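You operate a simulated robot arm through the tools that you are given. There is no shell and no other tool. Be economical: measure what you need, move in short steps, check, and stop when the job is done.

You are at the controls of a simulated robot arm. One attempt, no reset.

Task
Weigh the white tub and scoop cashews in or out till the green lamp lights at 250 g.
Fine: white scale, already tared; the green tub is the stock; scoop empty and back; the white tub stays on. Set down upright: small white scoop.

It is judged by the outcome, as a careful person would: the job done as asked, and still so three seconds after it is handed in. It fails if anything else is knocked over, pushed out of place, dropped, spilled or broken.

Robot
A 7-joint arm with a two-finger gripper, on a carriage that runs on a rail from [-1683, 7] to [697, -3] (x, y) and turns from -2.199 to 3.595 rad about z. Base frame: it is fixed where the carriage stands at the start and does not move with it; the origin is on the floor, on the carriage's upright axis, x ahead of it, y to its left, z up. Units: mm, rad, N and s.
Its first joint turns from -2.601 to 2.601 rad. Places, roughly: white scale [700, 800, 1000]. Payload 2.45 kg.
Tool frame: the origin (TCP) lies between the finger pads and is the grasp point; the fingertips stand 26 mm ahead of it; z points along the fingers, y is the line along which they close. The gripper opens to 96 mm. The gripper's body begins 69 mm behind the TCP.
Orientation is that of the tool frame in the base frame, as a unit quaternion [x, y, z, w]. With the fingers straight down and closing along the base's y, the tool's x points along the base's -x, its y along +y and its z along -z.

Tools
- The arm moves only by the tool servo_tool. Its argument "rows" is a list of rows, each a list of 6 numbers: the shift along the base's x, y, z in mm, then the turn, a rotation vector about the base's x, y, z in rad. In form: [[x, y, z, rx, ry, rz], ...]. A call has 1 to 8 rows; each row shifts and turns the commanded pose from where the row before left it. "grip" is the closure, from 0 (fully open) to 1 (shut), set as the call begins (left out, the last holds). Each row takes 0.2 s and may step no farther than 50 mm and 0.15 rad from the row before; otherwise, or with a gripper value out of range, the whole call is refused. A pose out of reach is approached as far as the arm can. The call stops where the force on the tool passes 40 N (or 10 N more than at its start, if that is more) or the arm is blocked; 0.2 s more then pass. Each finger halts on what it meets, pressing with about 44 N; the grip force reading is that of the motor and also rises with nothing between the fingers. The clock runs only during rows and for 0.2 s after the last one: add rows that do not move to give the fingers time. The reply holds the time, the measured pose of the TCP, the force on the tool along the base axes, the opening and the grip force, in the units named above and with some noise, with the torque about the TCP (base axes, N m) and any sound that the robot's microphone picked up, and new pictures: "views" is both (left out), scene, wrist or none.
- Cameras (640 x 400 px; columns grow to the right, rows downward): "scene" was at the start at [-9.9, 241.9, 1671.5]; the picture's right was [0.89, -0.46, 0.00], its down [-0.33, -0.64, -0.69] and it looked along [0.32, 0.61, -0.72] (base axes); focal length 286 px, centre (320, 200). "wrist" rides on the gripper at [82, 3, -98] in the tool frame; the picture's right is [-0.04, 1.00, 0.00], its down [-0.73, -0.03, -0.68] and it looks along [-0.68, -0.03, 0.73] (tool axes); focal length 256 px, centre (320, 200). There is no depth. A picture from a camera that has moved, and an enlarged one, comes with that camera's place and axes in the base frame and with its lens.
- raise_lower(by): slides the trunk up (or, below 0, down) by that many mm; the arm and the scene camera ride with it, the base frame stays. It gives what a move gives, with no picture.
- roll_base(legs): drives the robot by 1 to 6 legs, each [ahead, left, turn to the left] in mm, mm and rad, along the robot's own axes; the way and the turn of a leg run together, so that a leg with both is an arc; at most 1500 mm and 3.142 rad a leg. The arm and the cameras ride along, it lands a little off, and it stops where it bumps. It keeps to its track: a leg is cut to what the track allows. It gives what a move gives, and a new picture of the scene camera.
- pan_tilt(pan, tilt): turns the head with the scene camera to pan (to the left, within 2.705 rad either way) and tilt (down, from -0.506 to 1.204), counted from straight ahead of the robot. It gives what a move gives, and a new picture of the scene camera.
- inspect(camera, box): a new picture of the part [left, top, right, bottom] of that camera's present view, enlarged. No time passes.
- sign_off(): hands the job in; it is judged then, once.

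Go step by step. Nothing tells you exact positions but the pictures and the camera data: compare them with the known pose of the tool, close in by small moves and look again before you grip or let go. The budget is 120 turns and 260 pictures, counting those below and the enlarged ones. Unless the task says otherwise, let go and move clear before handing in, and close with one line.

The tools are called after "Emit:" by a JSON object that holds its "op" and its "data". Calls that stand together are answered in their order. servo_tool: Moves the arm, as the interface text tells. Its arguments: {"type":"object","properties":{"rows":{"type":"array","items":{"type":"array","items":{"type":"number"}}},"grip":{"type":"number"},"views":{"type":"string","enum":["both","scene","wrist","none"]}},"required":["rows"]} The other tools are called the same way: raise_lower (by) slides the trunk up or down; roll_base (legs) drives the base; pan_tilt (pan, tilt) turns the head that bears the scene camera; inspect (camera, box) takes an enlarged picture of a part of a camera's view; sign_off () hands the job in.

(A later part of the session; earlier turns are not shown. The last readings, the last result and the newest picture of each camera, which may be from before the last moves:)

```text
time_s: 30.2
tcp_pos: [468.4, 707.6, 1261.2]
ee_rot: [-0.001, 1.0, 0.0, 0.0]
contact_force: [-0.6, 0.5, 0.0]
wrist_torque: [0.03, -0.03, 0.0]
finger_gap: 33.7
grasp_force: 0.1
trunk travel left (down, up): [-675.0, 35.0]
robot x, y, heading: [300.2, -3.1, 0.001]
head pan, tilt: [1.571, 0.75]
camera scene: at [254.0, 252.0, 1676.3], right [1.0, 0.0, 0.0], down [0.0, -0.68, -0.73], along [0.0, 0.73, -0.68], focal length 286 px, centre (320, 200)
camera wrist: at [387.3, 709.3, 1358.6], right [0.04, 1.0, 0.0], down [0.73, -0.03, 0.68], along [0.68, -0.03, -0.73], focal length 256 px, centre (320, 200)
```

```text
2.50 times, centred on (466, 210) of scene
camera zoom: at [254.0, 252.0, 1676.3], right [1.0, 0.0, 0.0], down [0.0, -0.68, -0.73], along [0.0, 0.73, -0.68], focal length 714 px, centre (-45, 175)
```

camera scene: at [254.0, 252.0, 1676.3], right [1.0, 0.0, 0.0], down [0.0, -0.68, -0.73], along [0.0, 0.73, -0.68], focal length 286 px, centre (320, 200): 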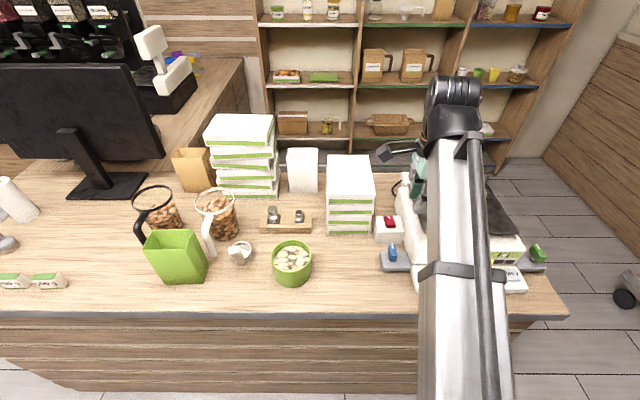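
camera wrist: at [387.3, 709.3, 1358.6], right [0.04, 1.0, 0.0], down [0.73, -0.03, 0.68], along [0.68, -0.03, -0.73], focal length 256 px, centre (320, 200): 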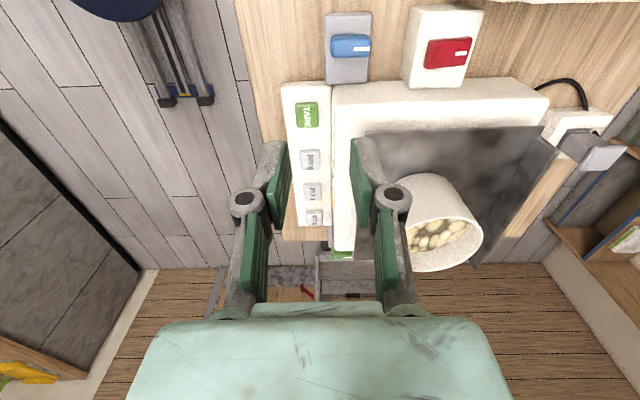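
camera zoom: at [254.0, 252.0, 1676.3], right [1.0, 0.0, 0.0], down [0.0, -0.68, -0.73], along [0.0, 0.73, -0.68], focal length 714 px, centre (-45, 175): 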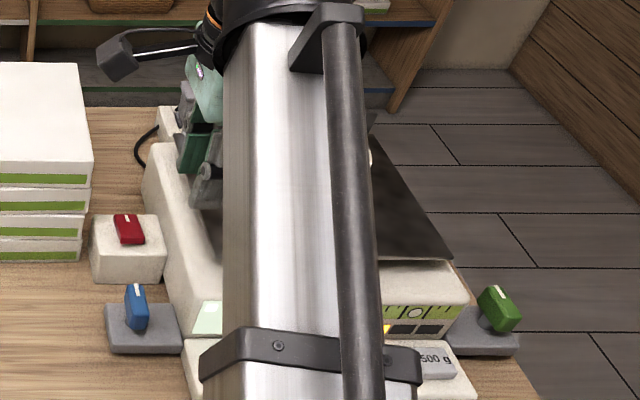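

Emit:
{"op": "servo_tool", "data": {"rows": [[-49, 4, 0, 0, 0, 0], [-49, 4, 0, 0, 0, 0], [-49, 4, 0, 0, 0, 0], [-49, 4, 0, 0, 0, 0], [-49, 4, 0, 0, 0, 0], [-49, 4, 0, 0, 0, 0], [-49, 4, 0, 0, 0, 0], [-49, 4, 0, 0, 0, 0]], "views": "none"}}

Emit:
{"op": "servo_tool", "data": {"rows": [[-45, 4, -15, 0, 0, 0], [-40, 4, -20, 0, 0, 0], [-30, 0, -25, 0, 0, 0], [0, 0, 0, 0, 0, 0]]}}

Emit:
{"op": "inspect", "data": {"camera": "scene", "box": [370, 130, 562, 290]}}

```text
time_s: 32.0
tcp_pos: [74.0, 739.9, 1259.2]
ee_rot: [-0.002, 1.0, 0.0, 0.0]
contact_force: [-1.5, -0.4, 0.2]
wrist_torque: [-0.04, -0.03, 0.0]
finger_gap: 33.6
grasp_force: 0.1
trunk travel left (down, up): [-675.0, 35.0]
robot x, y, heading: [301.7, 0.7, -0.0]
head pan, tilt: [1.571, 0.75]
```

```text
time_s: 33.0
tcp_pos: [-38.8, 747.2, 1201.0]
ee_rot: [-0.001, 1.0, 0.0, 0.0]
contact_force: [0.1, -0.1, -0.8]
wrist_torque: [0.05, 0.0, 0.04]
finger_gap: 33.5
grasp_force: 0.0
trunk travel left (down, up): [-675.0, 35.0]
robot x, y, heading: [297.9, -0.3, 0.001]
head pan, tilt: [1.571, 0.75]
camera scene: at [254.3, 252.1, 1676.3], right [1.0, 0.0, 0.0], down [0.0, -0.68, -0.73], along [0.0, 0.73, -0.68], focal length 286 px, centre (320, 200)
camera wrist: at [-119.7, 749.8, 1297.5], right [0.04, 1.0, 0.0], down [0.73, -0.03, 0.68], along [0.68, -0.03, -0.73], focal length 256 px, centre (320, 200)
```

scene: 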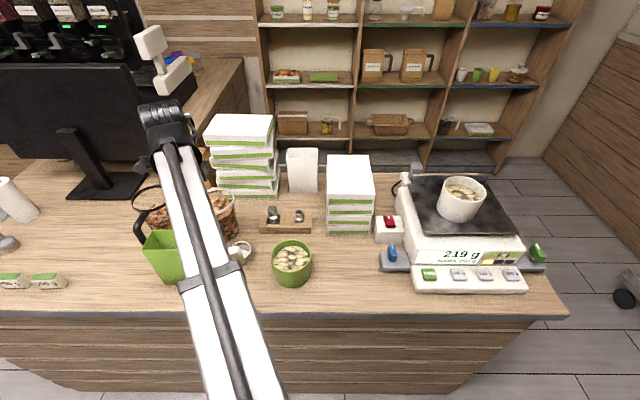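
wrist: 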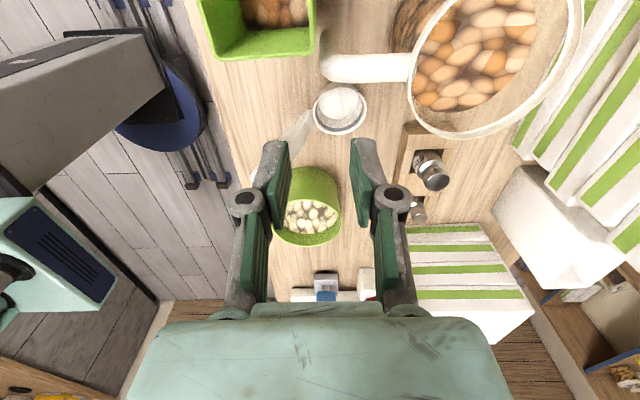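

```text
2.50 times, centred on (466, 210) of scene
camera zoom: at [254.3, 252.1, 1676.3], right [1.0, 0.0, 0.0], down [0.0, -0.68, -0.73], along [0.0, 0.73, -0.68], focal length 714 px, centre (-45, 175)
```

zoom: 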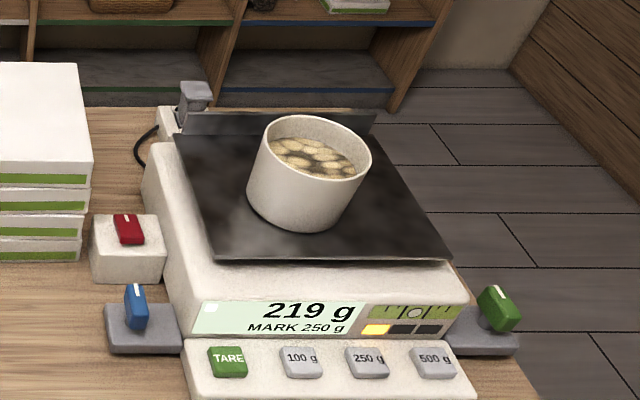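

The scale shows 219 g, so I need about 31 g more. Next is a closer look at the scoop.

Emit:
{"op": "inspect", "data": {"camera": "wrist", "box": [230, 60, 410, 200]}}

Emit:
{"op": "inspect", "data": {"camera": "scene", "box": [200, 220, 320, 300]}}

```text
2.86 times, centred on (320, 130) of wrist
camera zoom: at [-119.7, 749.8, 1297.5], right [0.04, 1.0, 0.0], down [0.73, -0.03, 0.68], along [0.68, -0.03, -0.73], focal length 731 px, centre (320, 400)
```

zoom: 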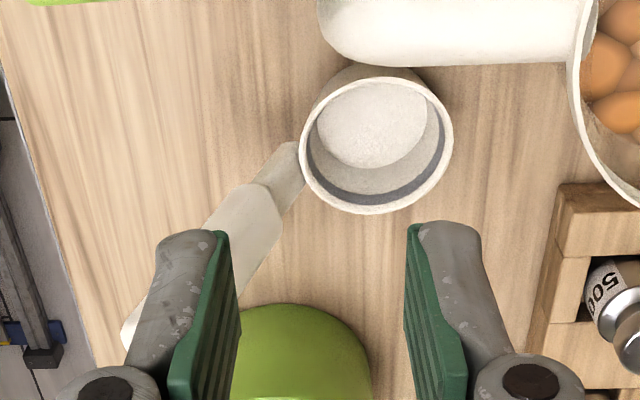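

```text
5.00 times, centred on (260, 260) of scene
camera zoom: at [254.3, 252.1, 1676.3], right [1.0, 0.0, 0.0], down [0.0, -0.68, -0.73], along [0.0, 0.73, -0.68], focal length 1428 px, centre (620, -100)
```

zoom: 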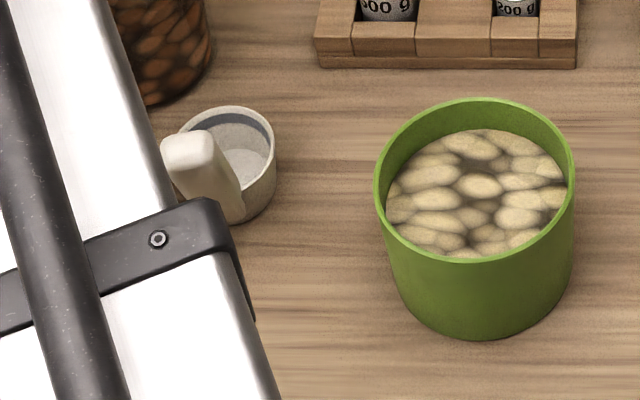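

The scoop has a sloping handle that rises toward me. I'll shift the arm to get an unobstructed wrist view of it.

Emit:
{"op": "servo_tool", "data": {"rows": [[25, -35, 0, 0, 0, 0], [25, -35, 0, 0, 0, 0], [0, 0, 0, 0, 0, 0]], "grip": 0.3, "views": "wrist"}}

Emit:
{"op": "inspect", "data": {"camera": "wrist", "box": [260, 40, 440, 180]}}

```text
time_s: 33.8
tcp_pos: [16.1, 677.0, 1199.3]
ee_rot: [-0.002, 1.0, 0.0, -0.001]
contact_force: [0.2, 0.7, 1.1]
wrist_torque: [0.01, 0.0, 0.01]
finger_gap: 67.4
grasp_force: 0.0
trunk travel left (down, up): [-675.0, 35.0]
robot x, y, heading: [299.9, 1.8, -0.003]
head pan, tilt: [1.571, 0.75]
camera wrist: at [-65.8, 678.9, 1296.5], right [0.04, 1.0, 0.0], down [0.73, -0.03, 0.68], along [0.68, -0.03, -0.73], focal length 256 px, centre (320, 200)
```

wrist: 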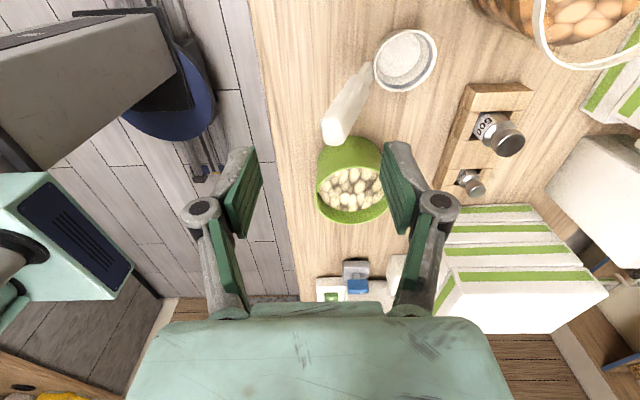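

```text
2.86 times, centred on (350, 110) of wrist
camera zoom: at [-65.8, 678.9, 1296.5], right [0.04, 1.0, 0.0], down [0.73, -0.03, 0.68], along [0.68, -0.03, -0.73], focal length 731 px, centre (234, 457)
```

zoom: 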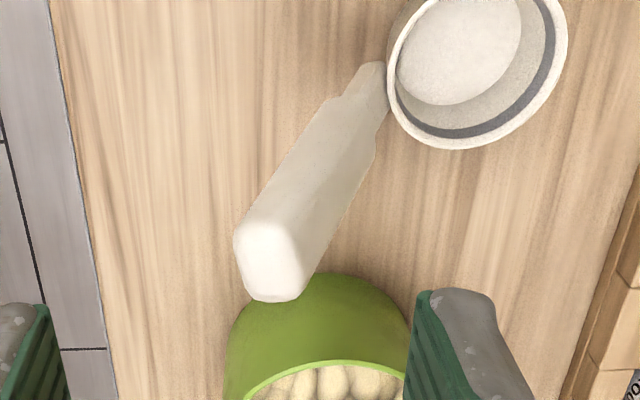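

I now have the scoop's geometry:
- **Cup:** centre (18,768), rim at z≈989.
- **Handle:** from (21,732,985) up to (41,686,1096), about 25° off vertical.

I'll turn the tool to close across the handle and pitch it 45° forward, with the camera above.

Emit:
{"op": "servo_tool", "data": {"rows": [[0, -6, 5, 0, 0, -0.145], [0, -6, 5, 0, 0, -0.145], [0, -6, 5, 0, 0, -0.145], [0, -6, 5, 0, 0, -0.145], [0, -6, 5, 0, 0, -0.145], [0, -6, 5, 0, 0, -0.145], [0, -6, 5, 0, 0, -0.145], [0, -6, 5, 0, 0, -0.145]], "views": "none"}}

Emit:
{"op": "servo_tool", "data": {"rows": [[0, 0, 0, 0, 0, -0.14], [0, 0, 0, 0.126, 0.035, 0], [0, 0, 0, 0.126, 0.035, 0], [0, 0, 0, 0.126, 0.035, 0], [0, 0, 0, 0.126, 0.035, 0], [0, 0, 0, 0.126, 0.035, 0], [0, 0, 0, 0.126, 0.035, 0], [0, 0, 0, 0, 0, 0]]}}

```text
time_s: 35.6
tcp_pos: [15.8, 638.6, 1232.6]
ee_rot: [0.46, 0.888, 0.0, 0.0]
contact_force: [-0.5, -0.4, 0.6]
wrist_torque: [0.01, 0.02, -0.03]
finger_gap: 67.2
grasp_force: 0.1
out of reach, approached as far as the arm can: row 7, 8
trunk travel left (down, up): [-675.0, 35.0]
robot x, y, heading: [301.9, -2.8, -0.001]
head pan, tilt: [1.571, 0.75]
```

```text
time_s: 37.4
tcp_pos: [38.4, 649.6, 1236.7]
ee_rot: [0.42, 0.823, 0.28, -0.262]
contact_force: [-0.7, -0.5, -0.6]
wrist_torque: [0.01, 0.01, -0.02]
finger_gap: 67.2
grasp_force: 0.1
out of reach, approached as far as the arm can: row 1, 5, 6, 7
trunk travel left (down, up): [-675.0, 35.0]
robot x, y, heading: [297.1, -1.0, 0.001]
head pan, tilt: [1.571, 0.75]
camera scene: at [254.5, 252.0, 1676.3], right [1.0, 0.0, 0.0], down [0.0, -0.68, -0.73], along [0.0, 0.73, -0.68], focal length 286 px, centre (320, 200)
camera wrist: at [18.7, 628.1, 1360.0], right [0.86, 0.47, 0.21], down [0.48, -0.88, -0.01], along [0.18, 0.12, -0.98], focal length 256 px, centre (320, 200)
```

scene: 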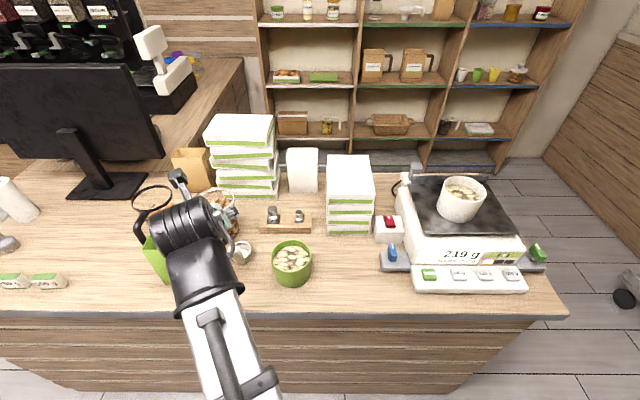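
wrist: 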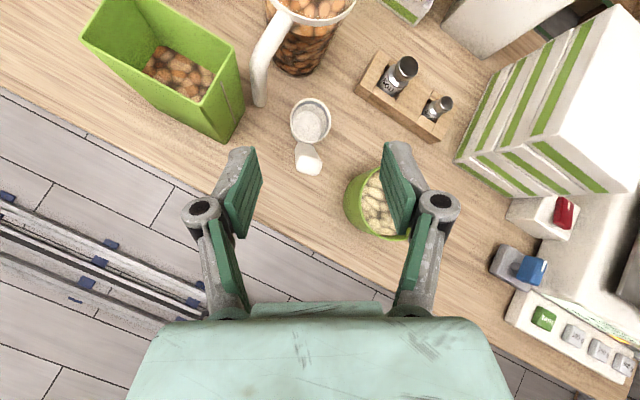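

The wrist hit a joint limit, and standing further left will relieve it. I'll swing the arm right first, then drive left by about 300 mm.

Emit:
{"op": "servo_tool", "data": {"rows": [[49, 0, 0, 0, 0, 0], [49, 0, 0, 0, 0, 0], [49, 0, 0, 0, 0, 0], [49, 0, 0, 0, 0, 0], [49, 0, 0, 0, 0, 0], [45, 0, 0, 0, 0, 0], [0, 0, 0, 0, 0, 0]], "views": "none"}}

Emit:
{"op": "roll_base", "data": {"legs": [[-300, 0, 0]]}}

```text
time_s: 39.0
tcp_pos: [332.5, 650.4, 1234.8]
ee_rot: [0.425, 0.82, 0.281, -0.26]
contact_force: [0.6, -0.2, -0.2]
wrist_torque: [0.04, 0.01, -0.03]
finger_gap: 67.1
grasp_force: 0.1
trunk travel left (down, up): [-675.0, 35.0]
robot x, y, heading: [304.2, -4.8, 0.001]
head pan, tilt: [1.571, 0.75]
```

```text
time_s: 41.0
tcp_pos: [33.8, 653.1, 1235.1]
ee_rot: [0.424, 0.821, 0.281, -0.26]
contact_force: [0.1, 0.0, -0.6]
wrist_torque: [-0.01, -0.04, 0.0]
finger_gap: 67.1
grasp_force: 0.2
trunk travel left (down, up): [-675.0, 35.0]
robot x, y, heading: [4.8, -3.5, 0.003]
head pan, tilt: [1.571, 0.75]
camera scene: at [-42.0, 253.3, 1676.3], right [1.0, 0.0, 0.0], down [0.0, -0.68, -0.73], along [0.0, 0.73, -0.68], focal length 286 px, centre (320, 200)
```

scene: 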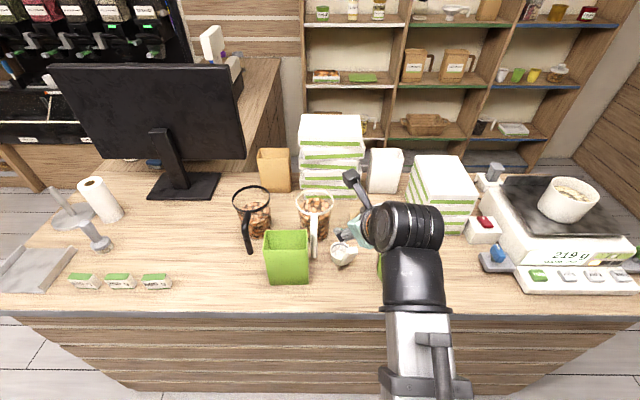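

The tool axis is right; only a 20° roll about it is missing. I'll apply that now.

Emit:
{"op": "servo_tool", "data": {"rows": [[0, 0, 0, -0.0219, 0.0789, -0.0819], [0, 0, 0, -0.0219, 0.0789, -0.0819], [0, 0, 0, -0.0219, 0.0789, -0.0819], [0, 0, 0, 0, 0, 0]], "views": "wrist"}}

```text
time_s: 42.0
tcp_pos: [33.6, 652.4, 1233.8]
ee_rot: [0.559, 0.736, 0.23, -0.305]
contact_force: [0.3, -0.1, 0.2]
wrist_torque: [0.02, 0.03, -0.01]
finger_gap: 67.3
grasp_force: 0.0
trunk travel left (down, up): [-675.0, 35.0]
robot x, y, heading: [3.4, 2.8, 0.002]
head pan, tilt: [1.571, 0.75]
camera wrist: at [40.3, 640.4, 1361.2], right [0.97, 0.24, -0.03], down [0.24, -0.97, -0.04], along [-0.04, 0.03, -1.0], focal length 256 px, centre (320, 200)
```

wrist: 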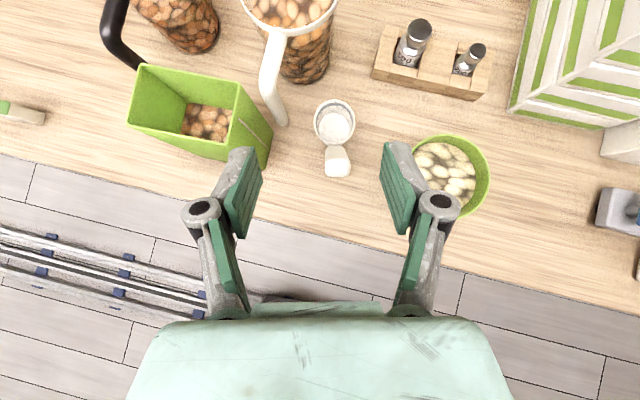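

The camera now looks straight down on the scoop, and its position matches my estimate. I'll lower to a standoff behind the handle.

Emit:
{"op": "servo_tool", "data": {"rows": [[5, 0, -40, 0, 0, 0], [5, 0, -40, 0, 0, 0], [3, 4, -40, 0, 0, 0], [0, 0, 0, 0, 0, 0]], "grip": 0.6, "views": "wrist"}}

```text
time_s: 43.0
tcp_pos: [47.1, 655.3, 1118.0]
ee_rot: [0.558, 0.736, 0.231, -0.306]
contact_force: [-0.6, -0.4, -0.6]
wrist_torque: [0.01, -0.01, 0.0]
finger_gap: 38.4
grasp_force: 0.0
trunk travel left (down, up): [-675.0, 35.0]
robot x, y, heading: [6.8, 1.8, 0.005]
head pan, tilt: [1.571, 0.75]
camera wrist: at [53.3, 644.4, 1243.3], right [0.97, 0.24, -0.03], down [0.24, -0.97, -0.04], along [-0.04, 0.03, -1.0], focal length 256 px, centre (320, 200)
```

wrist: 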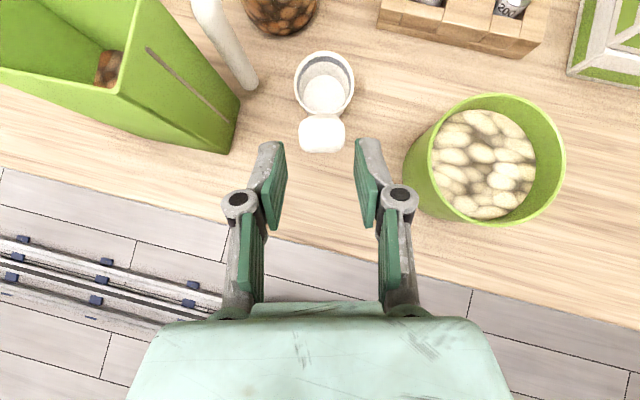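

Emit:
{"op": "servo_tool", "data": {"rows": [[-4, 15, -18, 0, 0, 0], [-4, 14, -18, 0, 0, 0], [-3, 14, -17, 0, 0, 0], [0, 0, 0, 0, 0, 0]], "views": "both"}}

Emit:
{"op": "inspect", "data": {"camera": "wrist", "box": [220, 20, 420, 240]}}

```text
time_s: 44.0
tcp_pos: [34.9, 698.6, 1062.6]
ee_rot: [0.559, 0.736, 0.23, -0.304]
contact_force: [-0.2, -0.9, -0.3]
wrist_torque: [-0.05, -0.03, 0.0]
finger_gap: 38.2
grasp_force: 0.1
trunk travel left (down, up): [-675.0, 35.0]
robot x, y, heading: [7.8, 1.4, -0.0]
head pan, tilt: [1.571, 0.75]
camera scene: at [-41.7, 253.5, 1676.3], right [1.0, 0.0, 0.0], down [0.0, -0.68, -0.73], along [0.0, 0.73, -0.68], focal length 286 px, centre (320, 200)
camera wrist: at [41.8, 688.0, 1188.7], right [0.97, 0.24, -0.03], down [0.24, -0.97, -0.04], along [-0.04, 0.03, -1.0], focal length 256 px, centre (320, 200)
```

scene: 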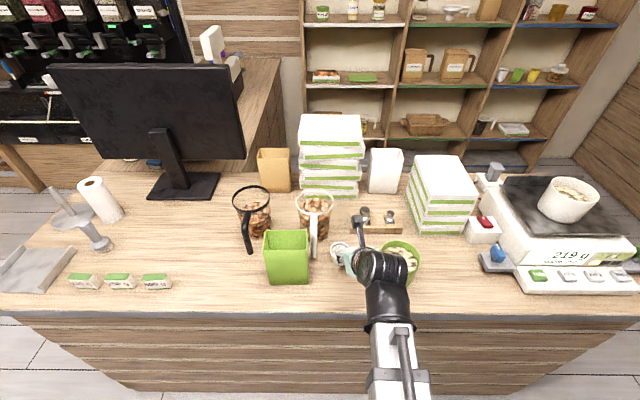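
wrist: 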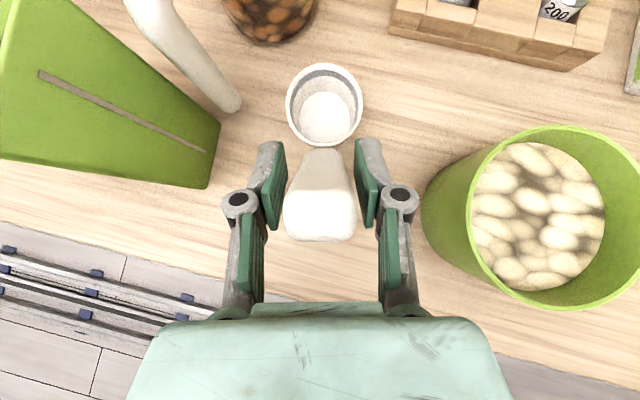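

```text
1.82 times, centred on (320, 130) of wrist
camera zoom: at [41.8, 688.0, 1188.7], right [0.97, 0.24, -0.03], down [0.24, -0.97, -0.04], along [-0.04, 0.03, -1.0], focal length 465 px, centre (320, 327)
```

zoom: 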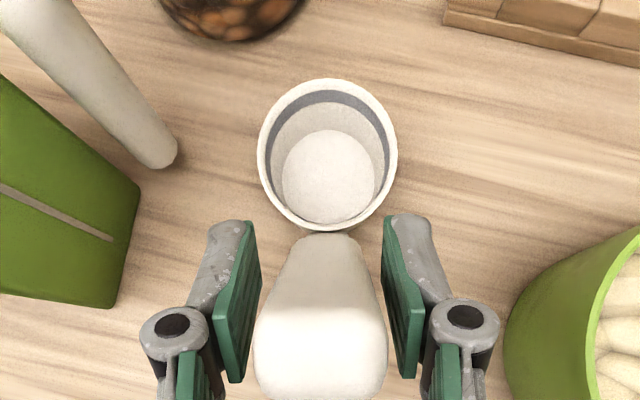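

The handle sits between the pads, so I'll close.

Emit:
{"op": "servo_tool", "data": {"rows": [[0, 0, 0, 0, 0, 0], [0, 0, 0, 0, 0, 0], [0, 0, 0, 0, 0, 0]], "grip": 1, "views": "wrist"}}

```text
time_s: 44.8
tcp_pos: [34.5, 699.2, 1062.6]
ee_rot: [0.558, 0.736, 0.231, -0.306]
contact_force: [0.3, 1.0, -0.1]
wrist_torque: [0.03, 0.0, -0.02]
finger_gap: 26.0
grasp_force: 44.4
trunk travel left (down, up): [-675.0, 35.0]
robot x, y, heading: [5.6, -0.3, 0.005]
head pan, tilt: [1.571, 0.75]
camera wrist: at [41.9, 687.8, 1188.9], right [0.97, 0.24, -0.03], down [0.24, -0.97, -0.04], along [-0.04, 0.03, -1.0], focal length 256 px, centre (320, 200)
```

wrist: 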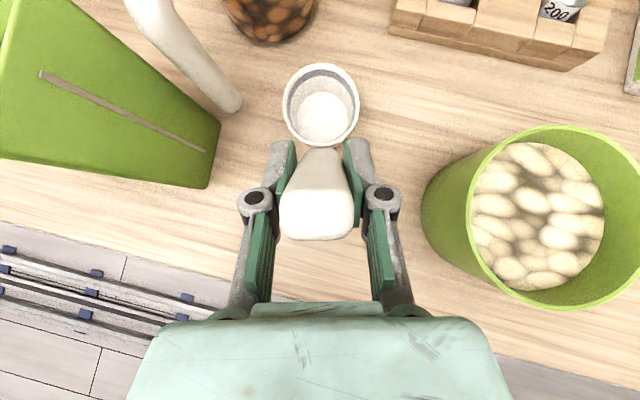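

The handle is gripped firmly at a 26 mm gap. I'll lift and carry the scoop over the green tub.

Emit:
{"op": "servo_tool", "data": {"rows": [[0, 0, 20, 0, 0, 0], [0, 0, 40, 0, 0, 0], [0, 0, 40, 0, 0, 0], [0, 0, 20, 0, 0, 0], [39, -10, 0, 0, 0, 0], [39, -12, 0, 0, 0, 0], [39, -12, 0, 0, 0, 0], [39, -10, 0, 0, 0, 0]]}}

```text
time_s: 46.6
tcp_pos: [190.4, 655.5, 1182.1]
ee_rot: [0.559, 0.736, 0.231, -0.305]
contact_force: [0.3, 0.2, -1.1]
wrist_torque: [-0.07, 0.03, 0.01]
finger_gap: 26.0
grasp_force: 44.3
trunk travel left (down, up): [-675.0, 35.0]
robot x, y, heading: [8.3, -5.7, 0.009]
head pan, tilt: [1.571, 0.75]
camera scene: at [-41.5, 253.4, 1676.3], right [1.0, 0.0, 0.0], down [0.0, -0.68, -0.73], along [0.0, 0.73, -0.68], focal length 286 px, centre (320, 200)
camera wrist: at [196.7, 643.2, 1308.8], right [0.97, 0.24, -0.03], down [0.24, -0.97, -0.04], along [-0.04, 0.03, -1.0], focal length 256 px, centre (320, 200)
```

scene: 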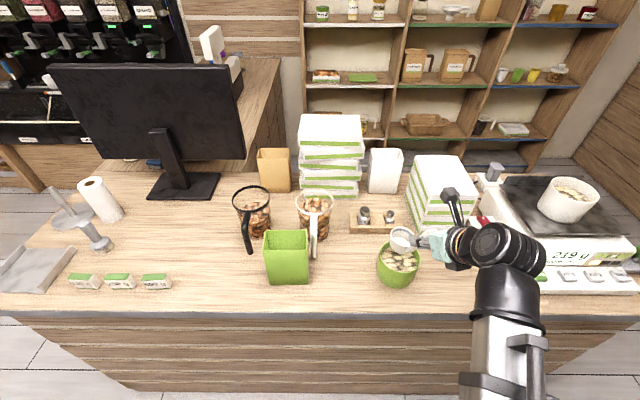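
wrist: 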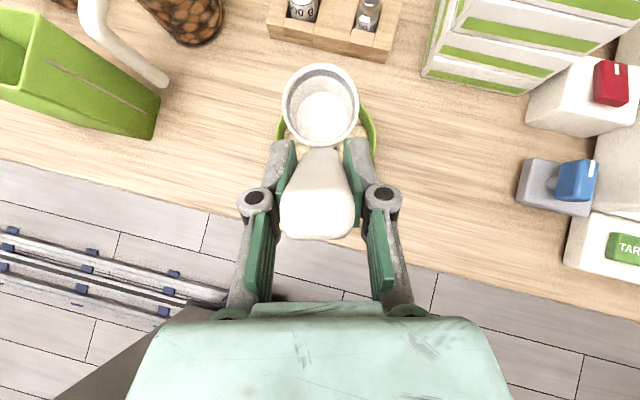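

Emit:
{"op": "servo_tool", "data": {"rows": [[3, 0, -30, 0, 0, 0], [0, 0, -30, 0, 0, 0], [0, 0, -15, 0, 0, 0], [0, 0, 0, 0, 0, 0]], "views": "wrist"}}

Emit:
{"op": "inspect", "data": {"camera": "scene", "box": [340, 200, 460, 300]}}

```text
time_s: 47.6
tcp_pos: [194.3, 656.0, 1107.6]
ee_rot: [0.559, 0.736, 0.23, -0.305]
contact_force: [-0.4, 0.4, -1.5]
wrist_torque: [-0.07, -0.03, 0.0]
finger_gap: 25.9
grasp_force: 43.9
trunk travel left (down, up): [-675.0, 35.0]
robot x, y, heading: [5.1, -0.7, 0.005]
head pan, tilt: [1.571, 0.75]
camera wrist: at [200.6, 643.6, 1233.6], right [0.97, 0.24, -0.03], down [0.24, -0.97, -0.04], along [-0.04, 0.03, -1.0], focal length 256 px, centre (320, 200)
```

wrist: 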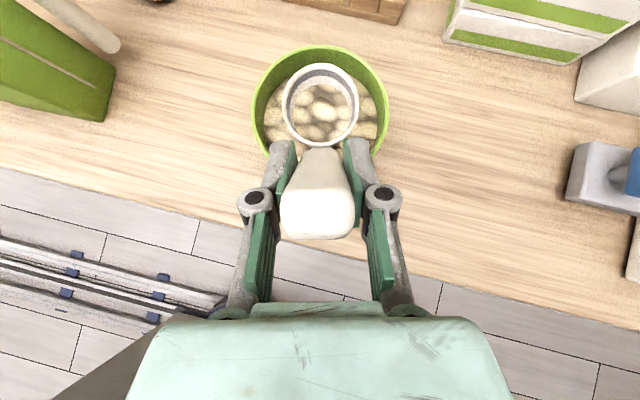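

```text
4.00 times, centred on (400, 250) of scene
camera zoom: at [-41.7, 253.4, 1676.3], right [1.0, 0.0, 0.0], down [0.0, -0.68, -0.73], along [0.0, 0.73, -0.68], focal length 1142 px, centre (0, 0)
```

zoom: 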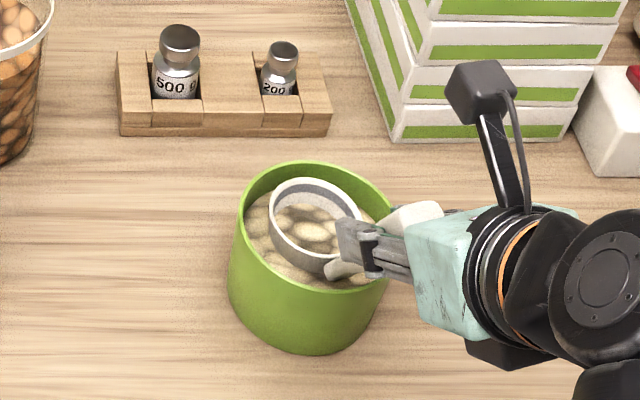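

The cup has just entered the cashew surface and shows cashews inside. I'll lift to see what stays in the cup.

Emit:
{"op": "servo_tool", "data": {"rows": [[0, 0, 25, 0, 0, 0], [0, 0, 30, 0, 0, 0], [0, 0, 0, 0, 0, 0], [0, 0, 0, 0, 0, 0]], "views": "none"}}

Emit:
{"op": "inspect", "data": {"camera": "wrist", "box": [240, 20, 400, 120]}}

```text
time_s: 48.6
tcp_pos: [195.5, 655.9, 1162.5]
ee_rot: [0.559, 0.735, 0.232, -0.306]
contact_force: [-0.5, -0.4, -1.0]
wrist_torque: [-0.04, -0.04, -0.02]
finger_gap: 26.0
grasp_force: 43.9
trunk travel left (down, up): [-675.0, 35.0]
robot x, y, heading: [3.0, 0.9, -0.003]
head pan, tilt: [1.571, 0.75]
```

```text
4.00 times, centred on (320, 70) of wrist
camera zoom: at [201.4, 644.0, 1288.6], right [0.97, 0.24, -0.03], down [0.24, -0.97, -0.04], along [-0.04, 0.03, -1.0], focal length 1024 px, centre (320, 720)
```

zoom: 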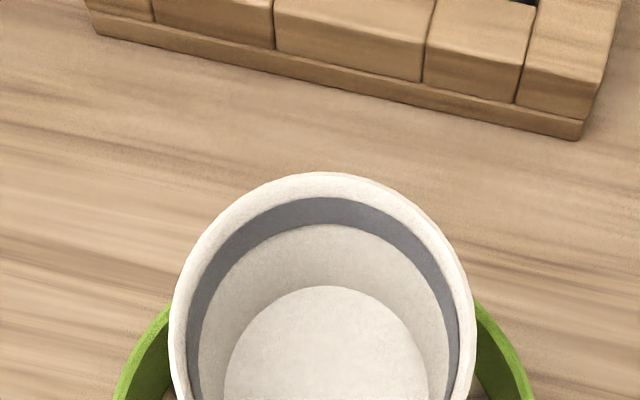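

The cup is empty, because its lip stayed above the surface. I'll plunge deeper so the lip submerges.

Emit:
{"op": "servo_tool", "data": {"rows": [[0, 0, -30, 0, 0, 0], [0, 0, -30, 0, 0, 0], [0, 0, -15, 0, 0, 0], [0, 0, -5, 0, 0, 0], [0, 0, -4, 0, 0, 0], [0, 0, 0, 0, 0, 0]], "views": "wrist"}}

Emit:
{"op": "inspect", "data": {"camera": "scene", "box": [340, 200, 460, 300]}}

```text
time_s: 50.0
tcp_pos: [192.5, 653.8, 1082.4]
ee_rot: [0.559, 0.734, 0.234, -0.307]
contact_force: [1.1, 1.0, 37.6]
wrist_torque: [0.43, 0.24, -0.03]
finger_gap: 26.2
grasp_force: 44.5
trunk travel left (down, up): [-675.0, 35.0]
robot x, y, heading: [7.6, -0.4, 0.006]
head pan, tilt: [1.571, 0.75]
camera wrist: at [200.5, 642.3, 1208.4], right [0.97, 0.24, -0.03], down [0.24, -0.97, -0.04], along [-0.04, 0.04, -1.0], focal length 256 px, centre (320, 200)
```

wrist: 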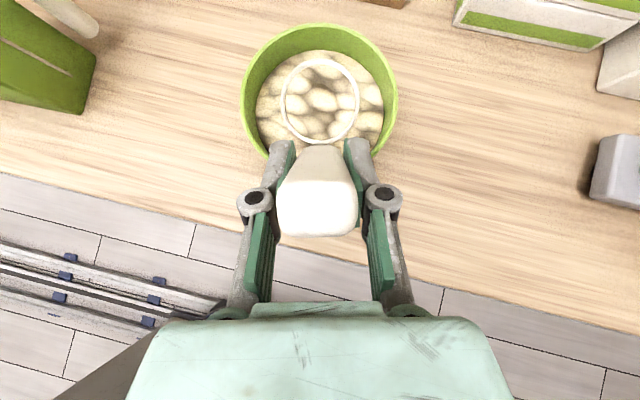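

```text
4.00 times, centred on (400, 250) of scene
camera zoom: at [-42.6, 249.9, 1677.0], right [1.0, 0.0, 0.0], down [0.0, -0.68, -0.73], along [0.0, 0.73, -0.68], focal length 1142 px, centre (0, 0)
```

zoom: 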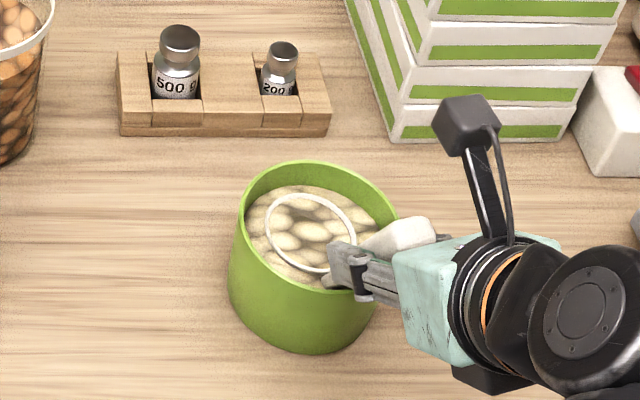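

The cup bottomed out in the tub with its lip at the surface. I'll lift and check whether it caught anything.

Emit:
{"op": "servo_tool", "data": {"rows": [[0, 0, 20, 0, 0, 0], [0, 0, 30, 0, 0, 0], [0, 0, 30, 0, 0, 0], [0, 0, 0, 0, 0, 0]], "views": "none"}}

Emit:
{"op": "inspect", "data": {"camera": "wrist", "box": [240, 40, 400, 150]}}

```text
time_s: 51.0
tcp_pos: [194.7, 655.6, 1158.1]
ee_rot: [0.559, 0.736, 0.231, -0.305]
contact_force: [0.0, 0.5, -0.4]
wrist_torque: [-0.07, -0.02, 0.0]
finger_gap: 25.7
grasp_force: 44.1
trunk travel left (down, up): [-675.0, 35.0]
robot x, y, heading: [5.9, -0.2, -0.001]
head pan, tilt: [1.571, 0.75]
```

```text
3.64 times, centred on (320, 95) of wrist
camera zoom: at [201.4, 644.5, 1284.3], right [0.97, 0.24, -0.03], down [0.24, -0.97, -0.04], along [-0.04, 0.03, -1.0], focal length 931 px, centre (320, 582)
```

zoom: 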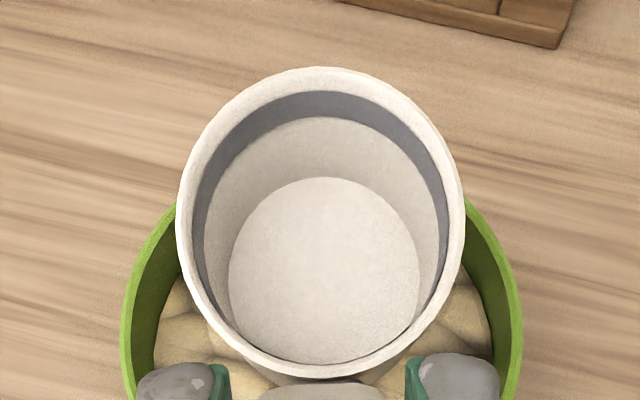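

The cup is still empty, so I'll scoop properly. I'll tilt the cup 45° forward about its centre, above the tub, before digging in.

Emit:
{"op": "servo_tool", "data": {"rows": [[0, 0, 30, 0, 0, 0], [-3.3, 12.0, 8.6, -0.126, -0.035, 0], [-3.6, 12.8, 7.0, -0.126, -0.035, 0], [-3.8, 13.7, 5.1, -0.126, -0.035, 0], [-3.9, 14.2, 3.2, -0.126, -0.035, 0], [-4.0, 14.6, 1.3, -0.126, -0.035, 0], [-4.0, 14.5, -0.6, -0.126, -0.035, 0], [0, 0, 0, 0, 0, 0]]}}

Emit:
{"op": "inspect", "data": {"camera": "scene", "box": [340, 180, 460, 300]}}

```text
time_s: 52.8
tcp_pos: [171.9, 736.0, 1212.2]
ee_rot: [0.606, 0.796, -0.001, 0.0]
contact_force: [0.6, 0.3, -1.8]
wrist_torque: [0.04, 0.0, 0.01]
finger_gap: 26.3
grasp_force: 43.9
trunk travel left (down, up): [-675.0, 35.0]
robot x, y, heading: [9.8, -1.0, 0.004]
head pan, tilt: [1.571, 0.75]
camera scene: at [-41.8, 253.6, 1676.3], right [1.0, 0.0, 0.0], down [0.0, -0.68, -0.73], along [0.0, 0.73, -0.68], focal length 286 px, centre (320, 200)
camera wrist: at [153.4, 815.8, 1309.5], right [0.97, 0.23, 0.0], down [0.17, -0.71, 0.68], along [0.15, -0.66, -0.73], focal length 256 px, centre (320, 200)
```

scene: 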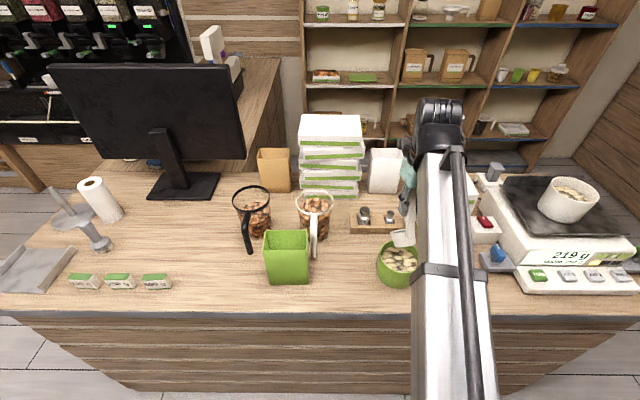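
wrist: 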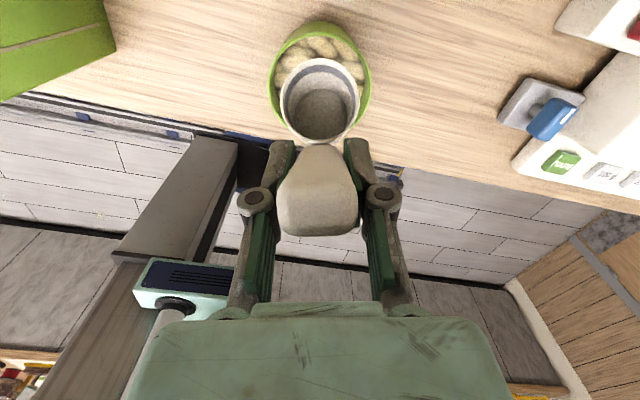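

```text
3.33 times, centred on (400, 240) of scene
camera zoom: at [-41.8, 253.6, 1676.3], right [1.0, 0.0, 0.0], down [0.0, -0.68, -0.73], along [0.0, 0.73, -0.68], focal length 952 px, centre (53, 67)
```

zoom: 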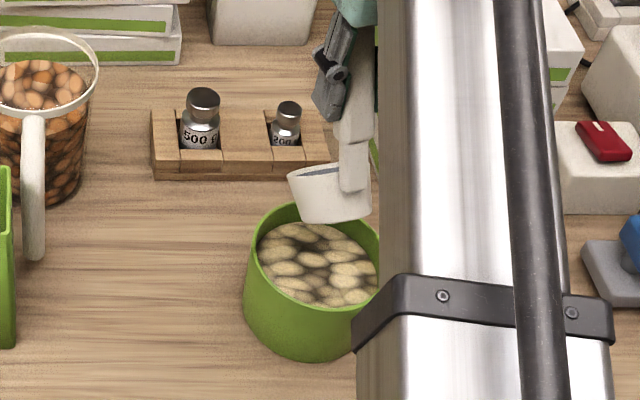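

The cup tilts as planned. I'll add 15° more tilt, then dig in slightly toward the near side.

Emit:
{"op": "servo_tool", "data": {"rows": [[-4.0, 14.4, -2.7, -0.126, -0.035, 0], [-3.8, 13.8, -4.5, -0.126, -0.035, 0], [0, -12, -25, 0, 0, 0], [0, 0, -30, 0, 0, 0], [0, 0, -14, 0, 0, 0], [0, 0, -8, 0, 0, 0], [0, 0, -4, 0, 0, 0], [0, 0, 0, 0, 0, 0]]}}

Emit:
{"op": "inspect", "data": {"camera": "scene", "box": [340, 180, 460, 300]}}

```text
time_s: 54.6
tcp_pos: [166.2, 750.9, 1108.9]
ee_rot: [0.603, 0.793, -0.049, 0.071]
contact_force: [0.2, -1.0, -1.4]
wrist_torque: [0.01, 0.0, 0.02]
finger_gap: 26.0
grasp_force: 43.5
out of reach, approached as far as the arm can: row 2
trunk travel left (down, up): [-675.0, 35.0]
robot x, y, heading: [3.7, -1.9, 0.003]
head pan, tilt: [1.571, 0.75]
camera scene: at [-41.7, 253.4, 1676.3], right [1.0, 0.0, 0.0], down [0.0, -0.68, -0.73], along [0.0, 0.73, -0.68], focal length 286 px, centre (320, 200)
camera wrist: at [143.8, 844.5, 1190.6], right [0.97, 0.23, 0.02], down [0.13, -0.59, 0.8], along [0.19, -0.77, -0.6], focal length 256 px, centre (320, 200)
```

scene: 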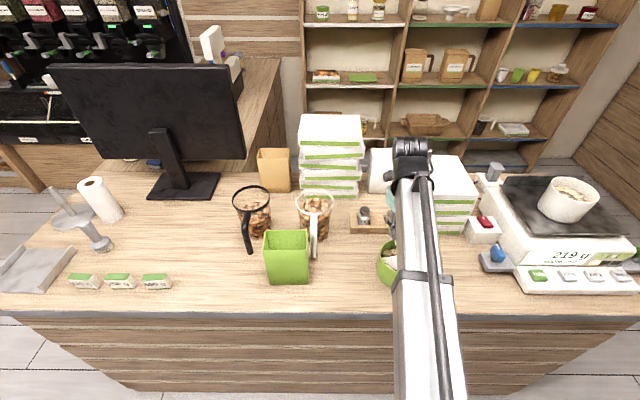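
wrist: 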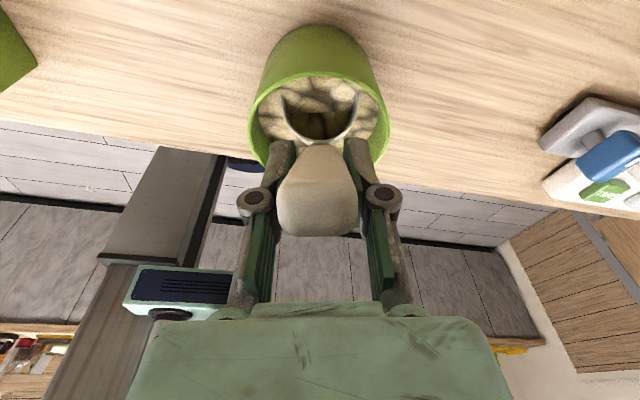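

```text
3.33 times, centred on (400, 240) of scene
camera zoom: at [-41.7, 253.4, 1676.3], right [1.0, 0.0, 0.0], down [0.0, -0.68, -0.73], along [0.0, 0.73, -0.68], focal length 952 px, centre (53, 67)
```

zoom: 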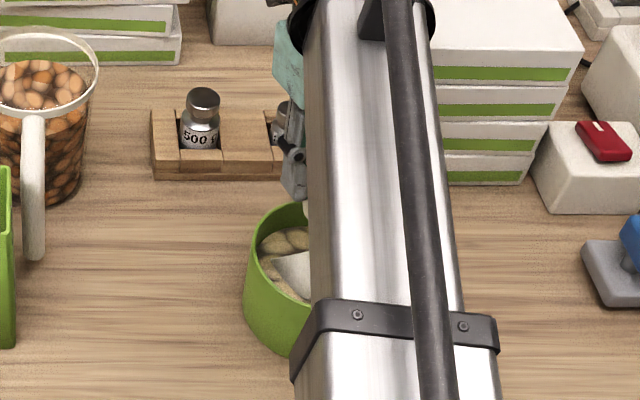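

The far lip is under the cashews. I'll level the cup while raising it.

Emit:
{"op": "servo_tool", "data": {"rows": [[4.0, -14.4, 5.7, 0.139, 0.038, 0], [4.0, -14.5, 4.6, 0.126, 0.035, 0], [4.0, -14.6, 2.7, 0.126, 0.035, 0], [3.9, -14.2, 0.8, 0.126, 0.035, 0], [3.8, -13.7, -1.1, 0.126, 0.035, 0], [3.6, -12.8, -1.0, 0.126, 0.035, 0], [3.3, -12.0, 0.6, 0.13, 0.036, 0], [0, 0, 10, 0, 0, 0]], "views": "wrist"}}

Emit:
{"op": "servo_tool", "data": {"rows": [[0, 0, 20, 0, 0, 0], [0, 0, 30, 0, 0, 0], [0, 0, 0, 0, 0, 0]], "views": "none"}}

Emit:
{"op": "inspect", "data": {"camera": "wrist", "box": [240, 40, 400, 150]}}

```text
time_s: 56.4
tcp_pos: [194.5, 655.3, 1131.7]
ee_rot: [0.563, 0.738, 0.228, -0.293]
contact_force: [0.2, 0.8, 0.0]
wrist_torque: [-0.04, 0.01, 0.0]
finger_gap: 26.1
grasp_force: 44.6
trunk travel left (down, up): [-675.0, 35.0]
robot x, y, heading: [4.9, -4.2, -0.0]
head pan, tilt: [1.571, 0.75]
camera wrist: at [199.1, 646.9, 1258.1], right [0.97, 0.23, -0.02], down [0.23, -0.97, -0.01], along [-0.02, 0.01, -1.0], focal length 256 px, centre (320, 200)
```

wrist: 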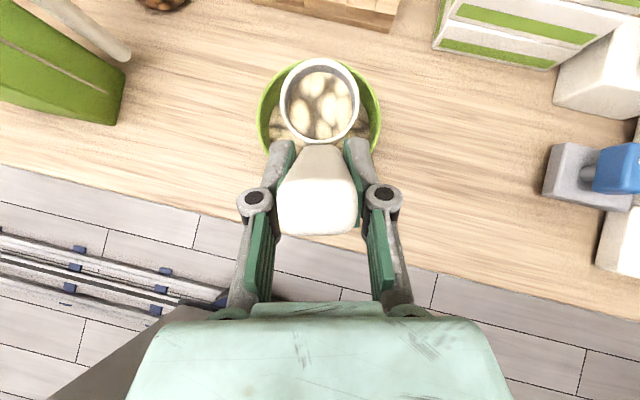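

```text
time_s: 57.2
tcp_pos: [194.3, 654.2, 1182.5]
ee_rot: [0.564, 0.738, 0.227, -0.292]
contact_force: [-0.2, -0.2, -0.4]
wrist_torque: [-0.09, -0.03, 0.02]
finger_gap: 26.3
grasp_force: 43.9
trunk travel left (down, up): [-675.0, 35.0]
robot x, y, heading: [5.8, 0.6, 0.005]
head pan, tilt: [1.571, 0.75]
```

```text
3.64 times, centred on (320, 95) of wrist
camera zoom: at [198.9, 645.6, 1308.9], right [0.97, 0.23, -0.02], down [0.23, -0.97, -0.01], along [-0.02, 0.01, -1.0], focal length 931 px, centre (320, 582)
```

zoom: 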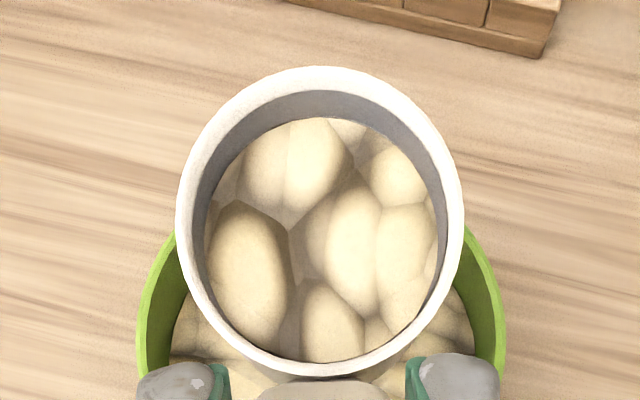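

The scoop now holds cashews up to its inner band. I'll raise it well above the scale and drive right by about 250 mm for the pour.

Emit:
{"op": "servo_tool", "data": {"rows": [[0, 0, 40, 0, 0, 0], [0, 0, 45, 0, 0, 0], [0, 0, 45, 0, 0, 0], [0, 0, 0, 0.02, 0.006, 0]], "views": "none"}}

Emit:
{"op": "roll_base", "data": {"legs": [[250, 0, 0]]}}

```text
time_s: 58.2
tcp_pos: [194.9, 655.9, 1313.0]
ee_rot: [0.562, 0.735, 0.233, -0.299]
contact_force: [0.2, 0.4, -1.3]
wrist_torque: [-0.06, -0.01, 0.0]
finger_gap: 26.0
grasp_force: 43.8
trunk travel left (down, up): [-675.0, 35.0]
robot x, y, heading: [7.2, 2.0, 0.002]
head pan, tilt: [1.571, 0.75]
```

```text
time_s: 60.0
tcp_pos: [443.8, 655.8, 1312.3]
ee_rot: [0.559, 0.737, 0.232, -0.3]
contact_force: [-0.9, 0.6, -1.3]
wrist_torque: [-0.05, -0.05, 0.03]
finger_gap: 26.1
grasp_force: 44.5
trunk travel left (down, up): [-675.0, 35.0]
robot x, y, heading: [257.6, -2.1, 0.006]
head pan, tilt: [1.571, 0.75]
camera scene: at [210.0, 252.1, 1676.3], right [1.0, 0.01, 0.0], down [0.01, -0.68, -0.73], along [-0.01, 0.73, -0.68], focal length 286 px, centre (320, 200)
```

scene: 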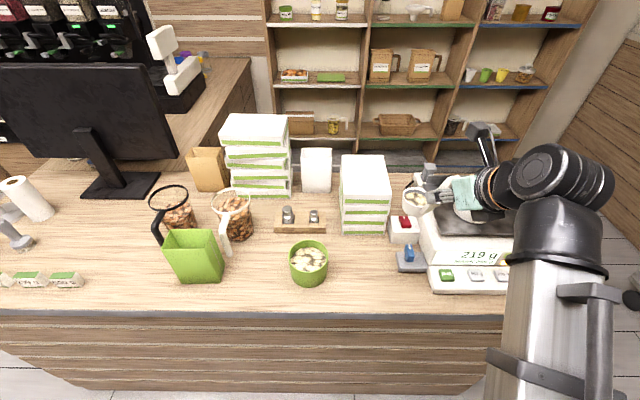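

Emit:
{"op": "servo_tool", "data": {"rows": [[30, 15, 0, 0, 0, 0], [40, 20, 0, 0, 0, 0], [40, 20, 0, 0, 0, 0], [40, 20, 0, 0, 0, 0], [40, 20, 0, 0, 0, 0], [30, 15, 0, 0, 0, 0], [22, 11, 0, 0, 0, 0], [0, 0, 0, 0, 0, 0]]}}

```text
time_s: 61.8
tcp_pos: [687.3, 777.2, 1312.9]
ee_rot: [0.56, 0.736, 0.233, -0.3]
contact_force: [0.3, 1.1, -1.2]
wrist_torque: [-0.09, -0.01, 0.03]
finger_gap: 26.1
grasp_force: 44.6
trunk travel left (down, up): [-675.0, 35.0]
robot x, y, heading: [260.2, 1.2, 0.008]
head pan, tilt: [1.571, 0.75]
camera scene: at [209.7, 252.2, 1676.3], right [1.0, 0.01, 0.0], down [0.01, -0.68, -0.73], along [-0.01, 0.73, -0.68], focal length 286 px, centre (320, 200)
camera wrist: at [693.3, 766.9, 1439.1], right [0.97, 0.24, -0.02], down [0.24, -0.97, -0.03], along [-0.03, 0.03, -1.0], focal length 256 px, centre (320, 200)
```

scene: 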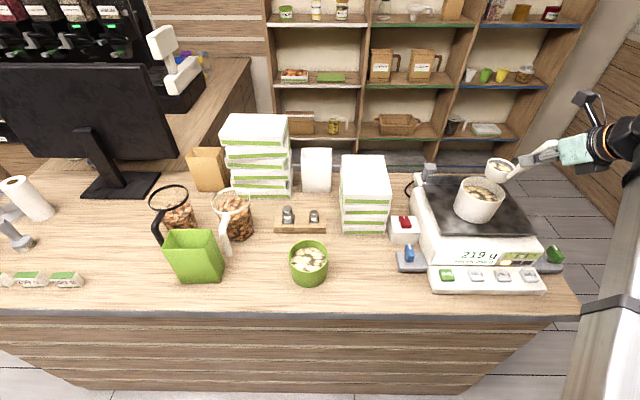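
wrist: 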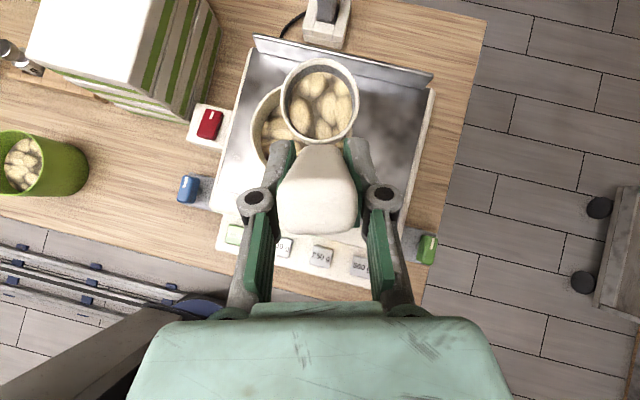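

Emit:
{"op": "inspect", "data": {"camera": "scene", "box": [420, 140, 580, 240]}}

Emit:
{"op": "inspect", "data": {"camera": "wrist", "box": [220, 40, 440, 180]}}

```text
4.00 times, centred on (500, 190) of scene
camera zoom: at [209.7, 252.2, 1676.3], right [1.0, 0.01, 0.0], down [0.01, -0.68, -0.73], along [-0.01, 0.73, -0.68], focal length 1142 px, centre (-400, 240)
```

zoom: 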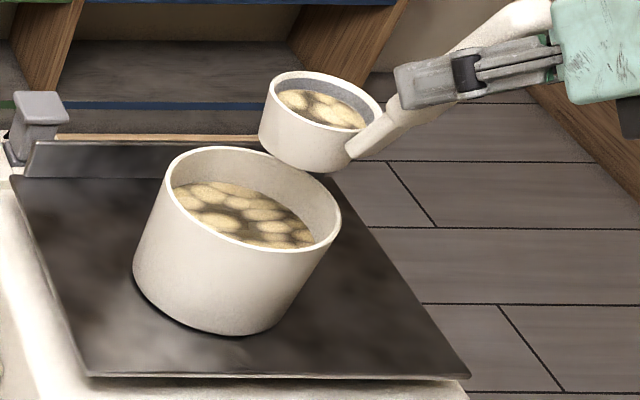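

```text
2.86 times, centred on (330, 110) of wrist
camera zoom: at [693.3, 766.9, 1439.1], right [0.97, 0.24, -0.02], down [0.24, -0.97, -0.03], along [-0.03, 0.03, -1.0], focal length 731 px, centre (291, 457)
```

zoom: 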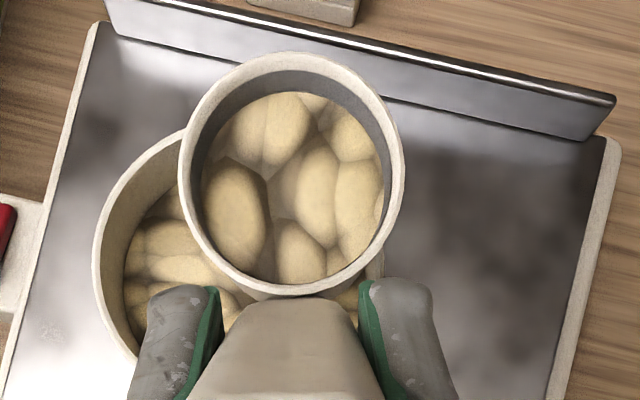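

Cup and tub align as planned: tub centre (646,842), cup about 22 mm to its right and above. I'll tilt the cup gradually toward -x and watch the display.

Emit:
{"op": "servo_tool", "data": {"rows": [[-12.1, -3.4, -0.9, 0.0374, -0.135, 0], [-11.9, -3.3, -2.6, 0.0374, -0.135, 0], [-11.4, -3.2, -4.3, 0.0374, -0.135, 0], [0, 0, 0, 0, 0, 0]], "views": "wrist"}}

Emit:
{"op": "inspect", "data": {"camera": "scene", "box": [400, 140, 592, 290]}}

```text
time_s: 62.8
tcp_pos: [651.5, 766.3, 1305.0]
ee_rot: [0.484, 0.768, 0.381, -0.177]
contact_force: [-0.4, -0.3, -0.5]
wrist_torque: [-0.06, 0.0, 0.01]
finger_gap: 25.9
grasp_force: 44.1
trunk travel left (down, up): [-675.0, 35.0]
robot x, y, heading: [259.6, 0.1, 0.013]
head pan, tilt: [1.571, 0.75]
camera wrist: at [606.8, 742.4, 1421.6], right [0.9, 0.22, 0.39], down [0.25, -0.97, -0.04], along [0.37, 0.14, -0.92], focal length 256 px, centre (320, 200)
```

wrist: 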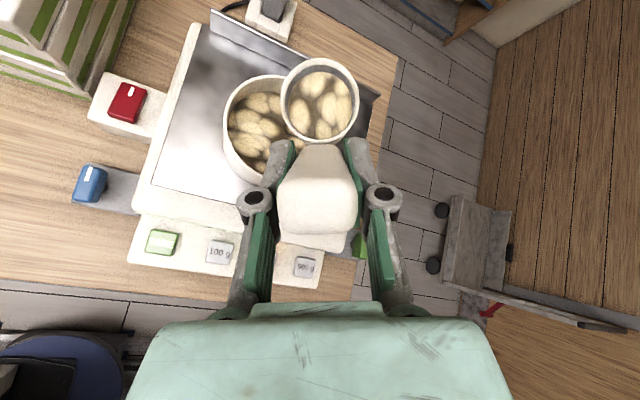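

```text
2.67 times, centred on (496, 215) of scene
camera zoom: at [209.6, 252.1, 1676.3], right [1.0, 0.01, 0.0], down [0.01, -0.68, -0.73], along [-0.01, 0.73, -0.68], focal length 762 px, centre (-149, 160)
```

zoom: 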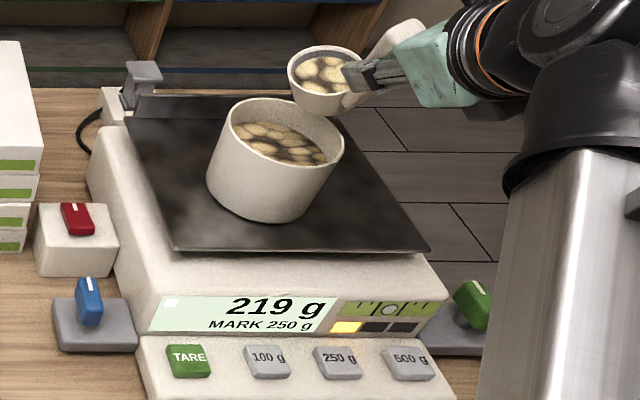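

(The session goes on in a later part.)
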